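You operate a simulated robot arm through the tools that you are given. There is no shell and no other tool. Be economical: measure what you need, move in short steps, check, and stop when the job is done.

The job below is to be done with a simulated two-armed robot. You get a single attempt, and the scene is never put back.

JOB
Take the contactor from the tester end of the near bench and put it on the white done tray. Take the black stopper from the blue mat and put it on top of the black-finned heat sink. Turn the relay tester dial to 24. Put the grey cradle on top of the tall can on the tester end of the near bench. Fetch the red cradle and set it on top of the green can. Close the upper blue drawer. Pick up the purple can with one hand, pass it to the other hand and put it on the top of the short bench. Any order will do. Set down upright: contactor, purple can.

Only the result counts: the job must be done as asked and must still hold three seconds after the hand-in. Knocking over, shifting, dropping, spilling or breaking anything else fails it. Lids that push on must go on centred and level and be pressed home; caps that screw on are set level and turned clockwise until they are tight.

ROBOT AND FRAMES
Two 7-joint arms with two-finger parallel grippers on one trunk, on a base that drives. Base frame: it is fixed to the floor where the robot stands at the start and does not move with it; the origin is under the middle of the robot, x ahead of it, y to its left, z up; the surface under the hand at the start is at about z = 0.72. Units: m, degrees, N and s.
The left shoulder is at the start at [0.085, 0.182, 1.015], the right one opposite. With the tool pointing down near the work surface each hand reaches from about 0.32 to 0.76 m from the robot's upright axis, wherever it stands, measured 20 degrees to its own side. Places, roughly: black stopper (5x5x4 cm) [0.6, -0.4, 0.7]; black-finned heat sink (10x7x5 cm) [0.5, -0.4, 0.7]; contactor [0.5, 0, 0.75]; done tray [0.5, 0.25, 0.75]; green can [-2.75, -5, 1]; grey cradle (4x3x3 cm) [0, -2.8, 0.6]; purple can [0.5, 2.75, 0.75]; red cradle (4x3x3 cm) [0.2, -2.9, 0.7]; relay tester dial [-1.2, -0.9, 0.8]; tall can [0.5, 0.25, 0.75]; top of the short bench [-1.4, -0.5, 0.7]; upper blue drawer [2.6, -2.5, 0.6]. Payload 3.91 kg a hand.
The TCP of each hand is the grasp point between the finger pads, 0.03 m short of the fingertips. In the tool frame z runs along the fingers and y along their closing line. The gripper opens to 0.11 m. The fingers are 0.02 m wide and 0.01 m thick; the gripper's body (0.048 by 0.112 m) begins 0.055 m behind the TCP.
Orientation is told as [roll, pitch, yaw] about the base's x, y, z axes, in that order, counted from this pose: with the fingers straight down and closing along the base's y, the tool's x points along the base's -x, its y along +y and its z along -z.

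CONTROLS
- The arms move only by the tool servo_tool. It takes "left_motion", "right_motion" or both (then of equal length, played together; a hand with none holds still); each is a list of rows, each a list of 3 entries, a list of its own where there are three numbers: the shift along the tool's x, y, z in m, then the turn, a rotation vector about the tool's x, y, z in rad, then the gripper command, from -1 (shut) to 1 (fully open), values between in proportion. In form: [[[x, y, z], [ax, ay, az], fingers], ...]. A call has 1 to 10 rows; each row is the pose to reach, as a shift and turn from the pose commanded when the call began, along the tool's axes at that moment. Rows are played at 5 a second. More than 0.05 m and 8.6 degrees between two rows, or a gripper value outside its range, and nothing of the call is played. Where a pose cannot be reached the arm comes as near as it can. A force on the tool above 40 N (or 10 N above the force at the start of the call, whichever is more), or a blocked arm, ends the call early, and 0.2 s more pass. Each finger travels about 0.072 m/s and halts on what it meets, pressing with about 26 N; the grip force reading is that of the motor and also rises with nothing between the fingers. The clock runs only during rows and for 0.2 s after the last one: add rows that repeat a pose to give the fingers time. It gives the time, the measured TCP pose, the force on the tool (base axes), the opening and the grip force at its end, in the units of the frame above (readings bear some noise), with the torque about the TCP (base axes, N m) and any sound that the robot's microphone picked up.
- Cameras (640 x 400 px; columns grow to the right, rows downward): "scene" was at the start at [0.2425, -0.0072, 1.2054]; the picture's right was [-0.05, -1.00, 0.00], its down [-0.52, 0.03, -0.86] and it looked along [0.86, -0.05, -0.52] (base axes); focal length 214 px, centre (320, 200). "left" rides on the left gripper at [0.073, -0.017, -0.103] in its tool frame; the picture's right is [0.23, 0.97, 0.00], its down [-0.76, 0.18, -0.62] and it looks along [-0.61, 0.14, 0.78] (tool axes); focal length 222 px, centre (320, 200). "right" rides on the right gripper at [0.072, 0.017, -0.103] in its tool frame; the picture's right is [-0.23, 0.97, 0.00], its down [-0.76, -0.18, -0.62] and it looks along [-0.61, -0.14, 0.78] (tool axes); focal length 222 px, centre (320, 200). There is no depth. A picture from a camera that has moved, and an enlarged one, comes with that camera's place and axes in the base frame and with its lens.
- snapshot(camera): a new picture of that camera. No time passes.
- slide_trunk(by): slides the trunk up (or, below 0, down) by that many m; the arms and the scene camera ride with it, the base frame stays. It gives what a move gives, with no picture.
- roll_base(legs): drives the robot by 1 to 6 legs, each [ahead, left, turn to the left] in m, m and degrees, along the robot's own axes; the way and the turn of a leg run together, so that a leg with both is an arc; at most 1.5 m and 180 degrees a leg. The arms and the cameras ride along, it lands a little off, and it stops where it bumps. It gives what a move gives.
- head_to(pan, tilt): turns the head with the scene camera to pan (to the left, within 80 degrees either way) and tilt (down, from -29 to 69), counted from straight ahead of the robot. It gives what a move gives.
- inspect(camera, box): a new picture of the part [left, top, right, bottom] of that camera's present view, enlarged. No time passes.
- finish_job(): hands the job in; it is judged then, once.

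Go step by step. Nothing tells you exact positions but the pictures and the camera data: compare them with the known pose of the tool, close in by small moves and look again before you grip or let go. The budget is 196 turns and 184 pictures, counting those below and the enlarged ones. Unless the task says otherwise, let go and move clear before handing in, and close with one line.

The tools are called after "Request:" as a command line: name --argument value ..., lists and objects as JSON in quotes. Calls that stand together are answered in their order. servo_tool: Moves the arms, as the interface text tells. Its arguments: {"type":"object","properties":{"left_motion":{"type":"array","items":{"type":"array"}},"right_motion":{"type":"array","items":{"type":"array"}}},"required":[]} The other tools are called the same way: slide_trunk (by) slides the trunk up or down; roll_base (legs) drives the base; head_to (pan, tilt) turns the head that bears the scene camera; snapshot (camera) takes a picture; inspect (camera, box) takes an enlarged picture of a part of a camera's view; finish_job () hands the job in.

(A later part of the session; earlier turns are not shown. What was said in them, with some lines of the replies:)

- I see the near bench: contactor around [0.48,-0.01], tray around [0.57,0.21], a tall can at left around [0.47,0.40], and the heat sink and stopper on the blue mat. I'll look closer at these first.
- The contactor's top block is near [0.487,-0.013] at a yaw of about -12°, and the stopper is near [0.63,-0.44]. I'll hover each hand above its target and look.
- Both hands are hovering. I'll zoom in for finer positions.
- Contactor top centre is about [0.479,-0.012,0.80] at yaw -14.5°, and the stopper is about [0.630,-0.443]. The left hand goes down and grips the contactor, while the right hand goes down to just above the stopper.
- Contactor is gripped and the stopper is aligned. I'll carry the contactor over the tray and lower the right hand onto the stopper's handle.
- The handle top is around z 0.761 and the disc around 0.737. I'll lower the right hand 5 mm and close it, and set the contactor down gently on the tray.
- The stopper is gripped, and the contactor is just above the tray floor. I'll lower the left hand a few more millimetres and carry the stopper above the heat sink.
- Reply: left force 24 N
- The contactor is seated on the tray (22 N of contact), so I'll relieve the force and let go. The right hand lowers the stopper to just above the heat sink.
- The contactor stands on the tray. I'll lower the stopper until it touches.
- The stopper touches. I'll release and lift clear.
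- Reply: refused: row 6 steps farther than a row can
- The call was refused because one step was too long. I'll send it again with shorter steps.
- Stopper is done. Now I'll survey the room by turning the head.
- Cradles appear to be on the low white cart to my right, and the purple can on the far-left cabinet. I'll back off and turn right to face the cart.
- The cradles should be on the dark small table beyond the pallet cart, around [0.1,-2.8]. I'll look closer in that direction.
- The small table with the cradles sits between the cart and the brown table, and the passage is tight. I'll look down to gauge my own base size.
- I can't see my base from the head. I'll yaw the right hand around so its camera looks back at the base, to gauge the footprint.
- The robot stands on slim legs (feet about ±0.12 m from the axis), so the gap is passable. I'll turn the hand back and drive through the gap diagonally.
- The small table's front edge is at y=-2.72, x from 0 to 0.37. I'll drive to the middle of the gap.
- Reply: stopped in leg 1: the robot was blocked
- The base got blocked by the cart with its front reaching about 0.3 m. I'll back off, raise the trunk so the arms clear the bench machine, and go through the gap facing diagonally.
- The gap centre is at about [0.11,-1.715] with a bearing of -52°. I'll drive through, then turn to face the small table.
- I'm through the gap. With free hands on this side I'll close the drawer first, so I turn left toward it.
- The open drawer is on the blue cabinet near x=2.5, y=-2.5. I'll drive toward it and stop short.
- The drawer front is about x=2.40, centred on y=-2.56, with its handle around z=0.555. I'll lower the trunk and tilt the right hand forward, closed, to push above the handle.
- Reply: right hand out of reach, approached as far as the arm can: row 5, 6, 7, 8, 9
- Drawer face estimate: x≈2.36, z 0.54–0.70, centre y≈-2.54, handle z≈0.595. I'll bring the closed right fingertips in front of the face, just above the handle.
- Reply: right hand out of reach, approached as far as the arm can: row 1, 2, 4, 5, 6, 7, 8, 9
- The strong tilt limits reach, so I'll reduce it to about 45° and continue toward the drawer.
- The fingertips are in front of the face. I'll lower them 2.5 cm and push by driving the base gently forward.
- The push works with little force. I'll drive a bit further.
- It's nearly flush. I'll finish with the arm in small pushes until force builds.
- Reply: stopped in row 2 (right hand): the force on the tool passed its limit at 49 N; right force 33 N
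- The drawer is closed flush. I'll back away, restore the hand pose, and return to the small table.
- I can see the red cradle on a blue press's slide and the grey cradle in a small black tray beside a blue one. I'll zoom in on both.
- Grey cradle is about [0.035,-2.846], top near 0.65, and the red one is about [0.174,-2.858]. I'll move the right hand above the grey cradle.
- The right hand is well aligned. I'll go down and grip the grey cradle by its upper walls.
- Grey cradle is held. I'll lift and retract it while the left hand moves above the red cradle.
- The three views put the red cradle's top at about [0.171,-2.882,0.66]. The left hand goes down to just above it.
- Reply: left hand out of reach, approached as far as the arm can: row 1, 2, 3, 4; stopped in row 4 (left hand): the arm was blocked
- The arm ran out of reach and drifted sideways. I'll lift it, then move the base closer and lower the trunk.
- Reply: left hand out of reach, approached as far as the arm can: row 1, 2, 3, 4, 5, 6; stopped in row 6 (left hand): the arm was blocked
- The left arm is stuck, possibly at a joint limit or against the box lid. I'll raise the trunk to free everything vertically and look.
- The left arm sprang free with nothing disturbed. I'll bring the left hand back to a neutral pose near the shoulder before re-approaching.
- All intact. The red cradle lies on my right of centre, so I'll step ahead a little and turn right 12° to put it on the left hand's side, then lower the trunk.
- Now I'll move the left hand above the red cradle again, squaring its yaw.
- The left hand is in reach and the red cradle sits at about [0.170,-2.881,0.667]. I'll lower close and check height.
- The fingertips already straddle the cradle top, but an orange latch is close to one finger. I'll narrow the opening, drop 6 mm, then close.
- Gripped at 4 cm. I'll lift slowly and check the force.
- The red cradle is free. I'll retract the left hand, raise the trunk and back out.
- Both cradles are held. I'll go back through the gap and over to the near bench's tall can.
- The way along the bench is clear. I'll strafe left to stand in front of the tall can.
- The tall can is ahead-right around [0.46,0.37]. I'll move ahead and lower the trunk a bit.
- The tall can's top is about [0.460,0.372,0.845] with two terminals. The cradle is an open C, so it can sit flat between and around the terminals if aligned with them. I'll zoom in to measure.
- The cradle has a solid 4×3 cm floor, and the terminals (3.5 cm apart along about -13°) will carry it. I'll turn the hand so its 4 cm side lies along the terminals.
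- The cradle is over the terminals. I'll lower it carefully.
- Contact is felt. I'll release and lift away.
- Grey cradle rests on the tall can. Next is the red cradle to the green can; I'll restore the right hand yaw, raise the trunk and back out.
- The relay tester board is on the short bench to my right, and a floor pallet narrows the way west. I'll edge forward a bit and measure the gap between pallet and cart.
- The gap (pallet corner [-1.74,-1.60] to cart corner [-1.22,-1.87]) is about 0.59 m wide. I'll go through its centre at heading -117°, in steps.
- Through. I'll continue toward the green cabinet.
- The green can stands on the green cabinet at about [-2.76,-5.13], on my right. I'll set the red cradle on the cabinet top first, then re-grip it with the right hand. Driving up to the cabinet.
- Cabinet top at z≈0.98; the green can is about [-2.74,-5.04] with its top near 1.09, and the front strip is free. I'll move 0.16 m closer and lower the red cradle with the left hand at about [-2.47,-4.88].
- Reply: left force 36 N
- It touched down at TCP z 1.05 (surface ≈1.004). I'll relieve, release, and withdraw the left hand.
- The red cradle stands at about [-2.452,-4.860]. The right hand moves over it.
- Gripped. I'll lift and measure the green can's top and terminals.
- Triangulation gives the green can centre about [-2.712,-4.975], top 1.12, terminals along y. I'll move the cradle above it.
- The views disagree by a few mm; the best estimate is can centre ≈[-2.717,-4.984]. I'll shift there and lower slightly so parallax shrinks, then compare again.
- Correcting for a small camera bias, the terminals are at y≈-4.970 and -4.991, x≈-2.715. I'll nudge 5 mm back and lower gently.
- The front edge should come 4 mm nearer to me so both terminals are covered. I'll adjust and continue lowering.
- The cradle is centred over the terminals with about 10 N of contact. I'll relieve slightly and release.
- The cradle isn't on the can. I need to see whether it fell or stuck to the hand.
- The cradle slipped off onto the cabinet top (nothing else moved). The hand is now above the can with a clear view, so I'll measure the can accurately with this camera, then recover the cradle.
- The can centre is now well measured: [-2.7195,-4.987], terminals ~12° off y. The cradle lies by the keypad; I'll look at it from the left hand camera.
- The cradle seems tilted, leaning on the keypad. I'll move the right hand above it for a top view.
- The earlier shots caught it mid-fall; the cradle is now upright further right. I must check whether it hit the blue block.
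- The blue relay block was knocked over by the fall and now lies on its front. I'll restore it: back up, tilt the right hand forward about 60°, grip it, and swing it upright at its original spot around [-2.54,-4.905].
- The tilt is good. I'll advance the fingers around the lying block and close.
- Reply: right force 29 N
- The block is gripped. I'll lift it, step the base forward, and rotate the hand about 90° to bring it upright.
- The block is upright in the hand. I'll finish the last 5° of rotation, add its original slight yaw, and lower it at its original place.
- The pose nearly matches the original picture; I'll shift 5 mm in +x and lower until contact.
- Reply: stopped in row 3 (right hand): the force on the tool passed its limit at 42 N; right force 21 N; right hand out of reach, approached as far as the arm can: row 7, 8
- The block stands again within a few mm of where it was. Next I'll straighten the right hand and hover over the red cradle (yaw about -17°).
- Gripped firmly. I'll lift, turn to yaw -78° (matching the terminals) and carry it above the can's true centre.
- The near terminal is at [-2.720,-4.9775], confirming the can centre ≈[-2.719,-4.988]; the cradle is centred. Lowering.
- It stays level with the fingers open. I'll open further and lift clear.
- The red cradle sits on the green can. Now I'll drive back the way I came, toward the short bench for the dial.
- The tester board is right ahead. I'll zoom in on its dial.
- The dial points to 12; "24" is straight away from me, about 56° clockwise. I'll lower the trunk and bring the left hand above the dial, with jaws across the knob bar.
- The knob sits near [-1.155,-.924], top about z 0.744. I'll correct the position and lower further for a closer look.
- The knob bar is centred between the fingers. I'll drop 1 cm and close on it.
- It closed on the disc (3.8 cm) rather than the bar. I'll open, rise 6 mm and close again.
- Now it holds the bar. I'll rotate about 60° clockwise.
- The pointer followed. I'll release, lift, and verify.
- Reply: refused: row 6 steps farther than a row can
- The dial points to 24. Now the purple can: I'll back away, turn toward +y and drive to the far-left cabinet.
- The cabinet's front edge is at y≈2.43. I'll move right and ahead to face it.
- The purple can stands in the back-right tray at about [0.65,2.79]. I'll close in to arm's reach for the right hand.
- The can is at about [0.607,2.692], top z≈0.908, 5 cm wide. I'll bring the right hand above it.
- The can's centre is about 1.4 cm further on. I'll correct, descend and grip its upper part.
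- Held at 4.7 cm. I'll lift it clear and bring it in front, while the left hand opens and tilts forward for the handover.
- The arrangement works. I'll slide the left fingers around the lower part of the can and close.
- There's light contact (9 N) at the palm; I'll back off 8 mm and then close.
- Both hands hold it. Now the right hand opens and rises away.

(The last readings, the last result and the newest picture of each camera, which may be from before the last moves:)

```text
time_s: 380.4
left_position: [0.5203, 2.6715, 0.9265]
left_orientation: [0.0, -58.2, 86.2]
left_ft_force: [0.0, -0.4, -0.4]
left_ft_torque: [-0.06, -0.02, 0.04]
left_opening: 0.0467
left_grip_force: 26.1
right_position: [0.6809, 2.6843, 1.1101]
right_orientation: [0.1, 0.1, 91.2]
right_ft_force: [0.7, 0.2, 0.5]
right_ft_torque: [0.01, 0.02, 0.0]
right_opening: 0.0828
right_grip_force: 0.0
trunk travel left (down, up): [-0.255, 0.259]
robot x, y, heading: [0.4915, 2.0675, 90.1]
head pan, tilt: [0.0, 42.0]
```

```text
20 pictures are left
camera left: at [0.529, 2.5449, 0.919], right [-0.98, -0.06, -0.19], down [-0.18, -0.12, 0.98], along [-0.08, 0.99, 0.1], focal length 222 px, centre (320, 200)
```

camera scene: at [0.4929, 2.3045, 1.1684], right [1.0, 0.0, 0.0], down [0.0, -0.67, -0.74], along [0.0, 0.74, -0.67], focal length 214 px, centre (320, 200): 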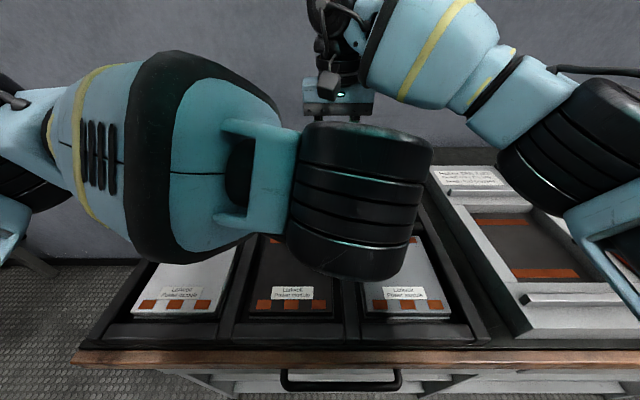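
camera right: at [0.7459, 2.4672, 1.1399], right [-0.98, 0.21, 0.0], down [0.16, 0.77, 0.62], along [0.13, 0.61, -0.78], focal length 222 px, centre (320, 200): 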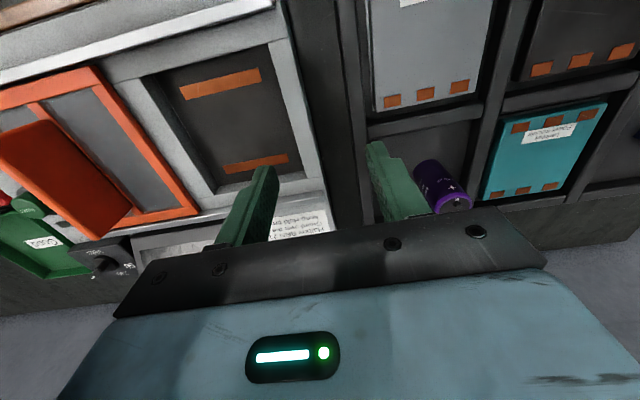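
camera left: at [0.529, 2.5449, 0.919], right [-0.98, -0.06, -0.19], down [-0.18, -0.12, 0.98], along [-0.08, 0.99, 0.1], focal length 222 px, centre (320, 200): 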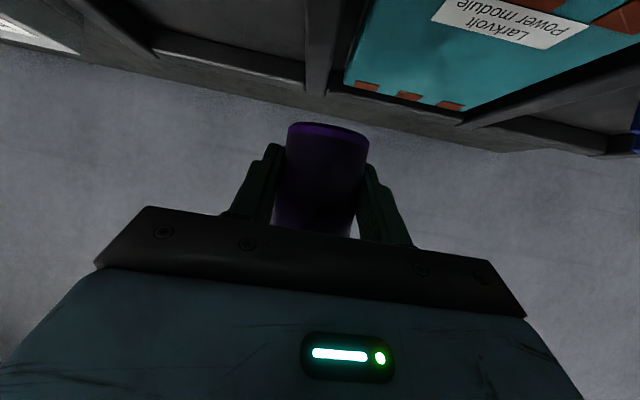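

The handover worked; the left hand holds the can. I'll raise the trunk, back out, and carry it to the short bench.

Request:
slide_trunk --by 0.2

Request:
roll_base --legs '[[-0.45, 0, 0], [0, 0.9, 0], [-1.2, 0, 0], [-1.12, 0, 0]]'

```text
time_s: 382.6
left_position: [0.5193, 2.6722, 1.1242]
left_orientation: [0.1, -58.1, 86.4]
left_ft_force: [0.5, 0.1, -3.0]
left_ft_torque: [0.01, 0.02, -0.01]
left_opening: 0.0471
left_grip_force: 25.9
right_position: [0.6801, 2.6635, 1.3522]
right_orientation: [0.0, -4.1, 91.1]
right_ft_force: [-0.5, 0.5, 0.5]
right_ft_torque: [-0.01, -0.01, 0.0]
right_opening: 0.0824
right_grip_force: 0.1
trunk travel left (down, up): [-0.455, 0.059]
robot x, y, heading: [0.4926, 2.0643, 90.0]
head pan, tilt: [0.0, 42.0]
```

```text
time_s: 404.0
left_position: [-0.3588, -0.0636, 1.1262]
left_orientation: [0.0, -58.1, 86.7]
left_ft_force: [-0.1, 1.3, -2.4]
left_ft_torque: [-0.04, 0.01, 0.01]
left_opening: 0.047
left_grip_force: 25.6
right_position: [-0.1964, -0.0721, 1.3536]
right_orientation: [0.0, -4.2, 91.2]
right_ft_force: [-0.6, 0.3, -0.6]
right_ft_torque: [-0.02, 0.01, 0.01]
right_opening: 0.0825
right_grip_force: 0.0
trunk travel left (down, up): [-0.455, 0.059]
robot x, y, heading: [-0.385, -0.6691, 90.4]
head pan, tilt: [0.0, 42.0]
```

Request:
roll_base --legs '[[0, 0, 89.6], [0.16, 0.03, 0]]'

Request:
head_to --pan 0 --tilt 55

Request:
snapshot --camera "scene"

```text
time_s: 409.3
left_position: [-1.1464, -0.677, 1.1265]
left_orientation: [0.1, -58.2, 176.6]
left_ft_force: [0.8, 0.2, -3.0]
left_ft_torque: [0.01, -0.01, 0.03]
left_opening: 0.0469
left_grip_force: 26.1
right_position: [-1.1388, -0.5166, 1.3538]
right_orientation: [0.0, -4.1, -178.6]
right_ft_force: [-0.4, 0.7, 0.0]
right_ft_torque: [-0.03, 0.03, -0.03]
right_opening: 0.0826
right_grip_force: 0.2
trunk travel left (down, up): [-0.455, 0.059]
robot x, y, heading: [-0.5411, -0.7027, -179.8]
head pan, tilt: [0.0, 42.0]
```

```text
time_s: 410.0
left_position: [-1.1477, -0.6769, 1.1254]
left_orientation: [0.1, -58.1, 176.6]
left_ft_force: [-0.8, 0.2, -3.2]
left_ft_torque: [-0.01, -0.02, 0.01]
left_opening: 0.0468
left_grip_force: 26.1
right_position: [-1.1394, -0.5173, 1.3541]
right_orientation: [0.0, -4.1, -178.6]
right_ft_force: [0.0, 0.1, 0.0]
right_ft_torque: [0.04, -0.02, -0.01]
right_opening: 0.0827
right_grip_force: 0.0
trunk travel left (down, up): [-0.455, 0.059]
robot x, y, heading: [-0.5391, -0.7, -179.8]
head pan, tilt: [0.0, 55.0]
```

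```text
19 pictures are left
camera scene: at [-0.6932, -0.7047, 1.3674], right [-0.01, 1.0, 0.0], down [0.82, 0.01, -0.57], along [-0.57, 0.0, -0.82], focal length 214 px, centre (320, 200)
```

scene: 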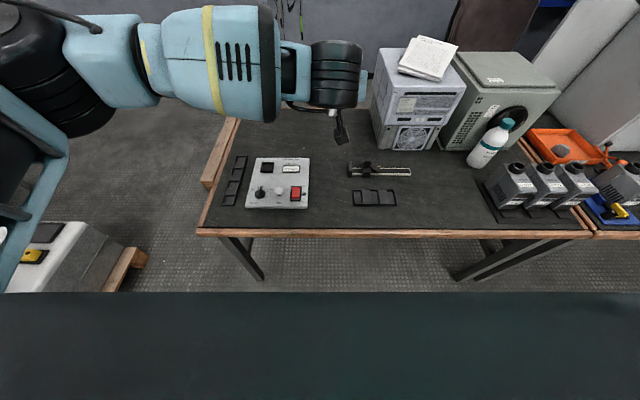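

The left hand is above a free spot between the board and the tray, around [-1.16,-0.68]. I'll lower the trunk to bring the can near the bench.

Request:
slide_trunk --by -0.28

Request:
snapshot --camera "left"

Request:
snapshot --camera "right"

```text
time_s: 412.8
left_position: [-1.1469, -0.6777, 0.8468]
left_orientation: [0.0, -58.3, 176.7]
left_ft_force: [-0.5, -0.3, -2.0]
left_ft_torque: [-0.03, -0.05, 0.0]
left_opening: 0.0465
left_grip_force: 26.1
right_position: [-1.139, -0.5151, 1.0745]
right_orientation: [0.0, -4.1, -178.7]
right_ft_force: [0.6, -0.3, 0.4]
right_ft_torque: [0.02, 0.03, 0.0]
right_opening: 0.0825
right_grip_force: 0.0
trunk travel left (down, up): [-0.175, 0.339]
robot x, y, heading: [-0.5416, -0.7011, -179.8]
head pan, tilt: [0.0, 55.0]
```

```text
18 pictures are left
camera left: at [-1.0209, -0.6673, 0.8394], right [0.06, -0.98, -0.19], down [0.12, -0.18, 0.98], along [-0.99, -0.08, 0.1], focal length 222 px, centre (320, 200)
```

left: 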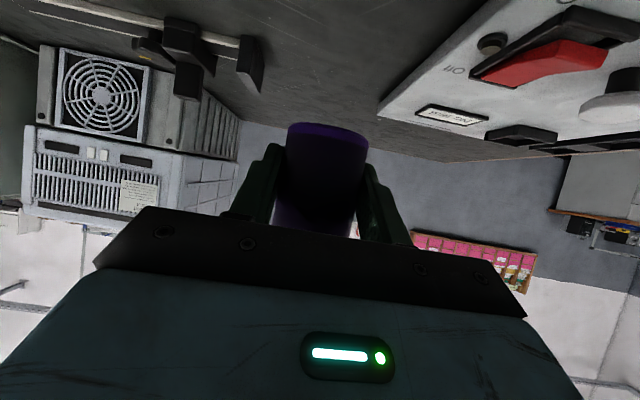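

```text
17 pictures are left
camera right: at [-1.0577, -0.5308, 1.1725], right [-0.2, -0.98, 0.02], down [-0.72, 0.16, 0.68], along [-0.67, 0.13, -0.74], focal length 222 px, centre (320, 200)
```

right: 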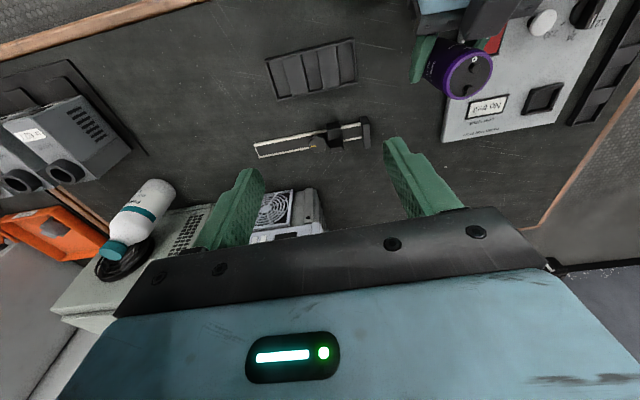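

The can is clear of the board and tray. I'll lower it with the arm, then in small steps to contact.

Request:
servo_tool --left_motion '[[[0.0213, 0, 0.0131], [0, 0, 0], -1], [[0.0426, 0, 0.0263], [0, 0, 0], -1], [[0.0596, 0, 0.0368], [0, 0, 0], -1], [[0.0638, 0, 0.0394], [0, 0, 0], -1], [[0.0638, 0, 0.0394], [0, 0, 0], -1]]'

Request:
inspect --camera "right" --box '[380, 0, 540, 130]'

```text
time_s: 414.0
left_position: [-1.1462, -0.6764, 0.7719]
left_orientation: [0.1, -58.2, 176.7]
left_ft_force: [-0.1, 0.6, -2.3]
left_ft_torque: [0.01, -0.04, -0.02]
left_opening: 0.0469
left_grip_force: 25.9
right_position: [-1.1387, -0.516, 1.0747]
right_orientation: [0.0, -4.1, -178.7]
right_ft_force: [-0.3, 0.5, 0.2]
right_ft_torque: [0.0, 0.01, -0.01]
right_opening: 0.0824
right_grip_force: 0.1
trunk travel left (down, up): [-0.175, 0.339]
robot x, y, heading: [-0.5416, -0.7037, -179.4]
head pan, tilt: [0.0, 55.0]
```

```text
3.08 times, centred on (460, 65) of right
camera zoom: at [-1.0583, -0.5308, 1.172], right [-0.2, -0.98, 0.02], down [-0.72, 0.16, 0.68], along [-0.66, 0.13, -0.74], focal length 684 px, centre (-111, 615)
```

zoom: 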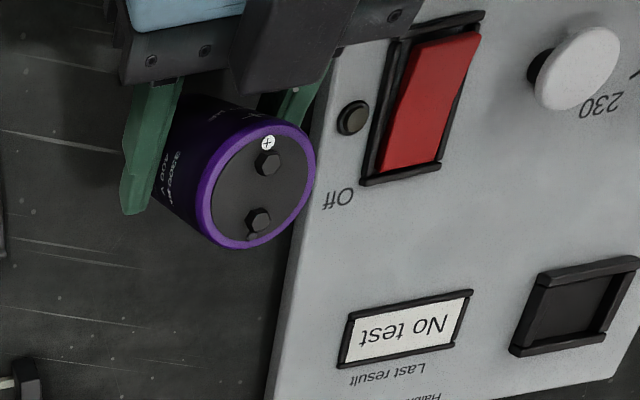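

Request:
servo_tool --left_motion '[[[0.0026, 0, 0.0016], [0, 0, 0], -1], [[0.0051, 0, 0.0032], [0, 0, 0], -1], [[0.0068, 0, 0.0042], [0, 0, 0], -1], [[0.0085, 0, 0.0053], [0, 0, 0], -1], [[0.0085, 0, 0.0053], [0, 0, 0], -1]]'

```text
time_s: 415.2
left_position: [-1.1466, -0.6777, 0.7614]
left_orientation: [0.1, -58.1, 176.6]
left_ft_force: [-0.2, 0.0, -2.4]
left_ft_torque: [0.0, -0.05, 0.01]
left_opening: 0.047
left_grip_force: 26.3
right_position: [-1.1391, -0.516, 1.0745]
right_orientation: [0.0, -4.1, -178.5]
right_ft_force: [-1.1, -0.1, 0.2]
right_ft_torque: [0.01, -0.01, -0.01]
right_opening: 0.0827
right_grip_force: 0.1
trunk travel left (down, up): [-0.175, 0.339]
robot x, y, heading: [-0.5372, -0.7044, -179.6]
head pan, tilt: [0.0, 55.0]
```

Request:
servo_tool --left_motion '[[[0.0009, 0, 0.0005], [0, 0, 0], -1], [[0.0017, 0, 0.001], [0, 0, 0], -1], [[0.0026, 0, 0.0016], [0, 0, 0], -1], [[0.0034, 0, 0.0021], [0, 0, 0], -1], [[0.0043, 0, 0.0026], [0, 0, 0], -1], [[0.0043, 0, 0.0026], [0, 0, 0], -1]]'

```text
time_s: 416.6
left_position: [-1.1462, -0.6773, 0.7553]
left_orientation: [0.0, -58.2, 176.6]
left_ft_force: [0.1, -0.4, -2.9]
left_ft_torque: [-0.02, -0.01, 0.01]
left_opening: 0.0469
left_grip_force: 25.8
right_position: [-1.1387, -0.5163, 1.0739]
right_orientation: [0.0, -4.2, -178.6]
right_ft_force: [-0.5, 0.7, -0.6]
right_ft_torque: [0.01, 0.04, 0.01]
right_opening: 0.0824
right_grip_force: 0.0
trunk travel left (down, up): [-0.175, 0.339]
robot x, y, heading: [-0.5384, -0.7007, -179.3]
head pan, tilt: [0.0, 55.0]
```

Request:
servo_tool --left_motion '[[[0.0009, 0, 0.0005], [0, 0, 0], -1], [[0.0017, 0, 0.001], [0, 0, 0], -1], [[0.0026, 0, 0.0016], [0, 0, 0], -1], [[0.0034, 0, 0.0021], [0, 0, 0], -1], [[0.0034, 0, 0.0021], [0, 0, 0], -1]]'

Request:
inspect --camera "right" --box '[380, 0, 500, 100]'

```text
time_s: 417.8
left_position: [-1.1481, -0.6773, 0.753]
left_orientation: [0.0, -58.1, 176.8]
left_ft_force: [0.0, -0.1, -0.5]
left_ft_torque: [-0.03, -0.03, 0.01]
left_opening: 0.0468
left_grip_force: 26.2
right_position: [-1.1397, -0.5151, 1.0743]
right_orientation: [0.1, -4.2, -178.5]
right_ft_force: [-0.1, -0.2, -0.2]
right_ft_torque: [-0.02, -0.04, -0.02]
right_opening: 0.0825
right_grip_force: 0.1
trunk travel left (down, up): [-0.175, 0.339]
robot x, y, heading: [-0.5412, -0.7021, -179.3]
head pan, tilt: [0.0, 55.0]
```

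```text
4.00 times, centred on (440, 50) of right
camera zoom: at [-1.0582, -0.5308, 1.172], right [-0.2, -0.98, 0.02], down [-0.72, 0.16, 0.68], along [-0.66, 0.13, -0.74], focal length 888 px, centre (-160, 800)
```

zoom: 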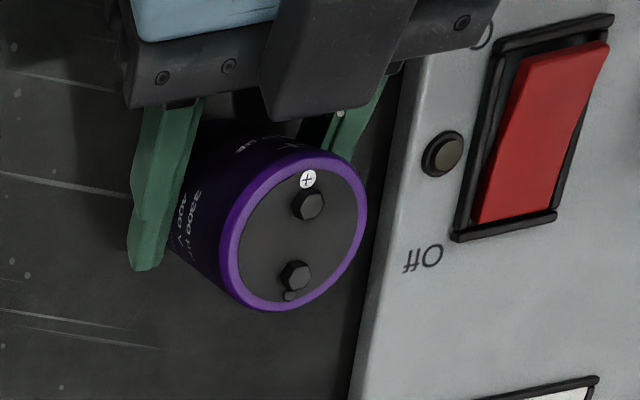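

Weight is starting to transfer. One more small step.

Request:
servo_tool --left_motion '[[[0.0009, 0, 0.0005], [0, 0, 0], -1], [[0.0013, 0, 0.0008], [0, 0, 0], -1], [[0.0013, 0, 0.0008], [0, 0, 0], -1]]'

```text
time_s: 418.6
left_position: [-1.1482, -0.6772, 0.7519]
left_orientation: [0.0, -58.5, 176.8]
left_ft_force: [0.2, -0.7, 9.6]
left_ft_torque: [-0.08, -0.19, -0.01]
left_opening: 0.0469
left_grip_force: 25.7
right_position: [-1.1382, -0.5151, 1.0747]
right_orientation: [0.0, -4.1, -178.6]
right_ft_force: [-0.3, 0.0, -0.2]
right_ft_torque: [0.0, 0.02, 0.05]
right_opening: 0.0824
right_grip_force: 0.0
trunk travel left (down, up): [-0.175, 0.339]
robot x, y, heading: [-0.5378, -0.7058, -179.6]
head pan, tilt: [0.0, 55.0]
```

Seated. I'll release and retreat along the hand's axis.

Request:
servo_tool --left_motion '[[[-0.0004, 0, -0.0003], [0, 0, 0], -0.1], [[-0.0004, 0, -0.0003], [0, 0, 0], 0.2], [[-0.0004, 0, -0.0003], [0, 0, 0], 0.36], [[-0.0004, 0, -0.0003], [0, 0, 0], 0.36], [[-0.0004, 0, -0.03], [0, 0, 0], 0.36], [[-0.0004, 0, -0.065], [0, 0, 0], 0.36], [[-0.02, 0, -0.1], [0, 0, 0], 0.36], [[-0.06, 0, -0.12], [0, 0, 0], 0.36], [[-0.1, 0, -0.13], [0, 0, 0], 0.36]]'

Request:
snapshot --camera "right"

Request:
snapshot --camera "left"

```text
time_s: 420.6
left_position: [-1.0902, -0.6799, 0.9033]
left_orientation: [0.3, -58.2, 176.5]
left_ft_force: [0.7, 0.2, 0.3]
left_ft_torque: [-0.01, 0.01, -0.01]
left_opening: 0.0749
left_grip_force: 0.2
right_position: [-1.1388, -0.5155, 1.0753]
right_orientation: [0.1, -4.0, -178.6]
right_ft_force: [0.8, 0.6, 0.7]
right_ft_torque: [-0.04, -0.01, 0.02]
right_opening: 0.0824
right_grip_force: 0.2
trunk travel left (down, up): [-0.175, 0.339]
robot x, y, heading: [-0.5446, -0.6995, -179.5]
head pan, tilt: [0.0, 55.0]
```

```text
14 pictures are left
camera right: at [-1.0579, -0.5308, 1.1722], right [-0.2, -0.98, 0.02], down [-0.72, 0.16, 0.68], along [-0.66, 0.13, -0.74], focal length 222 px, centre (320, 200)
```

right: 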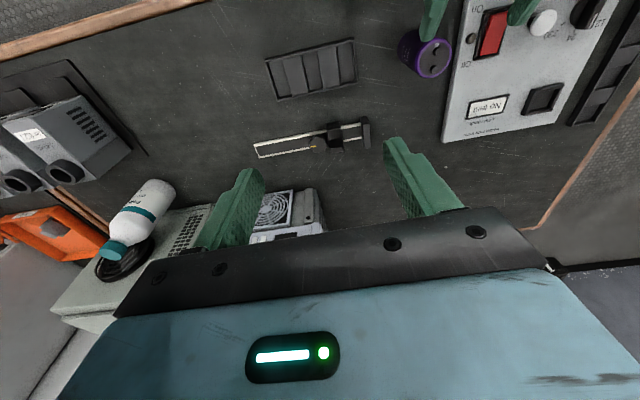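

```text
13 pictures are left
camera left: at [-0.9645, -0.6711, 0.8961], right [0.06, -0.98, -0.19], down [0.12, -0.18, 0.98], along [-0.99, -0.08, 0.1], focal length 222 px, centre (320, 200)
```

left: 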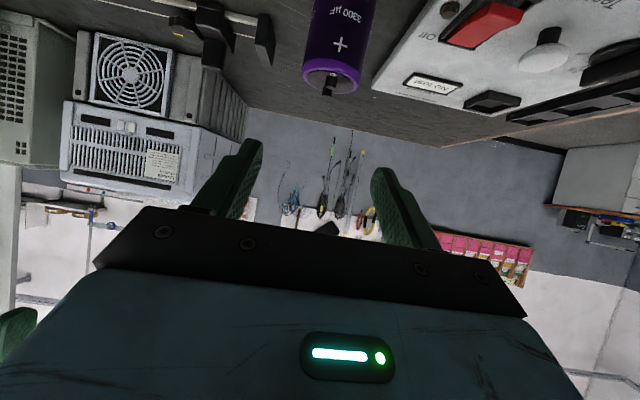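

The purple can stands upright on the short bench. I'll move clear and do a last check of the dial and the near bench.

Request:
roll_base --legs '[[-0.2, 0, 0]]'

Request:
inspect --camera "scene" --box '[200, 40, 480, 220]'

Request:
slide_trunk --by 0.25

Request:
roll_base --legs '[[0, 0, 100], [0, 0, 80]]'

Request:
head_to --pan 0 --tilt 35

Request:
snapshot --camera "scene"

```text
time_s: 422.2
left_position: [-0.8915, -0.6796, 0.9032]
left_orientation: [0.2, -58.2, 176.7]
left_ft_force: [0.0, 0.3, 0.8]
left_ft_torque: [0.0, -0.02, -0.01]
left_opening: 0.0746
left_grip_force: 0.1
right_position: [-0.9399, -0.5141, 1.0742]
right_orientation: [0.0, -4.1, -178.6]
right_ft_force: [0.6, 0.2, -0.6]
right_ft_torque: [0.03, 0.04, 0.04]
right_opening: 0.0824
right_grip_force: 0.1
trunk travel left (down, up): [-0.175, 0.339]
robot x, y, heading: [-0.3446, -0.6985, -179.4]
head pan, tilt: [0.0, 55.0]
```

```text
2.22 times, centred on (340, 130) of scene
camera zoom: at [-0.6006, -0.7042, 1.0626], right [-0.01, 1.0, 0.0], down [0.82, 0.01, -0.57], along [-0.57, 0.0, -0.82], focal length 477 px, centre (276, 356)
```

zoom: 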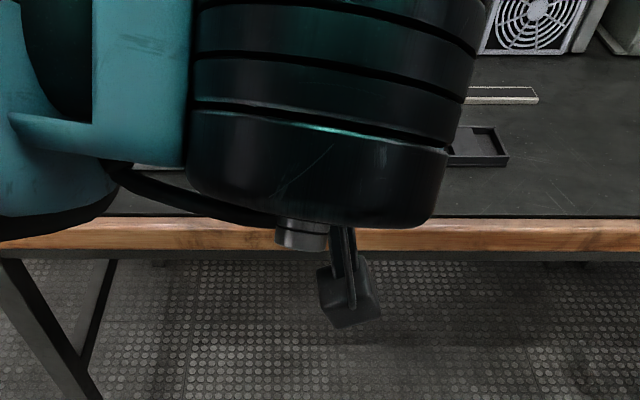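

```text
time_s: 424.8
left_position: [-0.8948, -0.6799, 1.1527]
left_orientation: [0.1, -58.2, 176.6]
left_ft_force: [-0.4, 0.0, -0.2]
left_ft_torque: [0.0, 0.01, -0.01]
left_opening: 0.0749
left_grip_force: 0.1
right_position: [-0.9426, -0.5145, 1.3239]
right_orientation: [0.0, -4.2, -178.5]
right_ft_force: [-0.2, -0.6, -0.1]
right_ft_torque: [0.0, 0.04, 0.03]
right_opening: 0.0826
right_grip_force: 0.1
trunk travel left (down, up): [-0.425, 0.089]
robot x, y, heading: [-0.3445, -0.699, -179.8]
head pan, tilt: [0.0, 55.0]
```

```text
time_s: 432.8
left_position: [0.2061, -0.7298, 1.1536]
left_orientation: [0.0, -58.2, -4.4]
left_ft_force: [-1.3, -0.4, -0.1]
left_ft_torque: [-0.02, -0.01, 0.0]
left_opening: 0.0746
left_grip_force: 0.0
right_position: [0.2505, -0.896, 1.3232]
right_orientation: [0.0, -4.1, 0.4]
right_ft_force: [-0.5, 0.7, -0.2]
right_ft_torque: [0.0, -0.01, 0.0]
right_opening: 0.0827
right_grip_force: 0.1
trunk travel left (down, up): [-0.425, 0.089]
robot x, y, heading: [-0.3432, -0.7005, -0.6]
head pan, tilt: [0.0, 55.0]
```

```text
time_s: 433.6
left_position: [0.2046, -0.7313, 1.1544]
left_orientation: [0.1, -58.3, -4.5]
left_ft_force: [-0.9, 0.8, 0.2]
left_ft_torque: [-0.02, 0.01, 0.03]
left_opening: 0.0746
left_grip_force: 0.2
right_position: [0.2508, -0.8971, 1.3245]
right_orientation: [0.0, -4.1, 0.4]
right_ft_force: [0.5, 0.0, 0.6]
right_ft_torque: [0.0, 0.01, 0.0]
right_opening: 0.0827
right_grip_force: 0.1
trunk travel left (down, up): [-0.425, 0.089]
robot x, y, heading: [-0.3453, -0.6996, -0.5]
head pan, tilt: [0.0, 35.0]
```

```text
11 pictures are left
camera scene: at [-0.1536, -0.7047, 1.3585], right [-0.01, -1.0, 0.0], down [-0.57, 0.01, -0.82], along [0.82, -0.01, -0.57], focal length 214 px, centre (320, 200)
```

scene: 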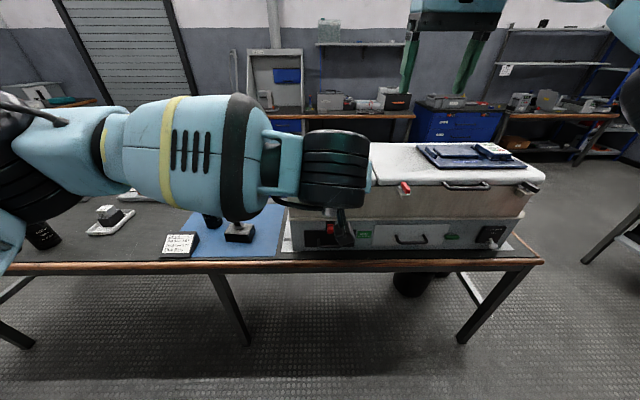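

Request:
head_to --pan 50 --tilt 35

Request:
roll_base --legs '[[0, 0.5, 0]]'

Request:
snapshot --camera "scene"

```text
time_s: 434.8
left_position: [0.2064, -0.732, 1.1541]
left_orientation: [0.1, -58.3, -4.4]
left_ft_force: [0.5, -0.4, -0.9]
left_ft_torque: [0.0, -0.04, 0.0]
left_opening: 0.0746
left_grip_force: 0.0
right_position: [0.2508, -0.8966, 1.324]
right_orientation: [0.0, -4.1, 0.3]
right_ft_force: [0.2, 0.3, -1.4]
right_ft_torque: [-0.02, -0.01, 0.01]
right_opening: 0.0823
right_grip_force: 0.1
trunk travel left (down, up): [-0.425, 0.089]
robot x, y, heading: [-0.3425, -0.702, -0.8]
head pan, tilt: [50.0, 35.0]
```

```text
time_s: 439.8
left_position: [0.213, -0.2317, 1.1539]
left_orientation: [0.1, -58.3, -4.8]
left_ft_force: [-0.4, -0.5, -0.6]
left_ft_torque: [-0.01, 0.0, -0.02]
left_opening: 0.0748
left_grip_force: 0.1
right_position: [0.2572, -0.3975, 1.3232]
right_orientation: [0.0, -4.1, 0.0]
right_ft_force: [0.3, 1.5, -0.4]
right_ft_torque: [-0.06, -0.03, 0.01]
right_opening: 0.0825
right_grip_force: 0.1
trunk travel left (down, up): [-0.425, 0.089]
robot x, y, heading: [-0.3348, -0.1951, -1.1]
head pan, tilt: [50.0, 35.0]
```

```text
10 pictures are left
camera scene: at [-0.1761, -0.1346, 1.3586], right [0.75, -0.66, 0.0], down [-0.38, -0.43, -0.82], along [0.54, 0.62, -0.57], focal length 214 px, centre (320, 200)
```

scene: 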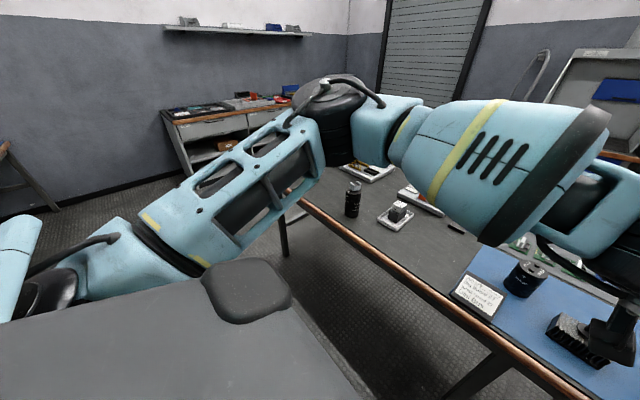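

The contactor is on its tray, the grey cradle is still on the tall can, and the stopper was in place at my last look at the bench. The other tasks are done, so I'm handing in.

Request:
finish_job

```text
The job is handed in.
```

I finished all seven tasks and handed the job in, but while I was releasing the red cradle it slipped and knocked over the blue relay block on the green cabinet, which may count against the job. I stood the block back up within a few millimetres of where it had been, then set the cradle on the green can.
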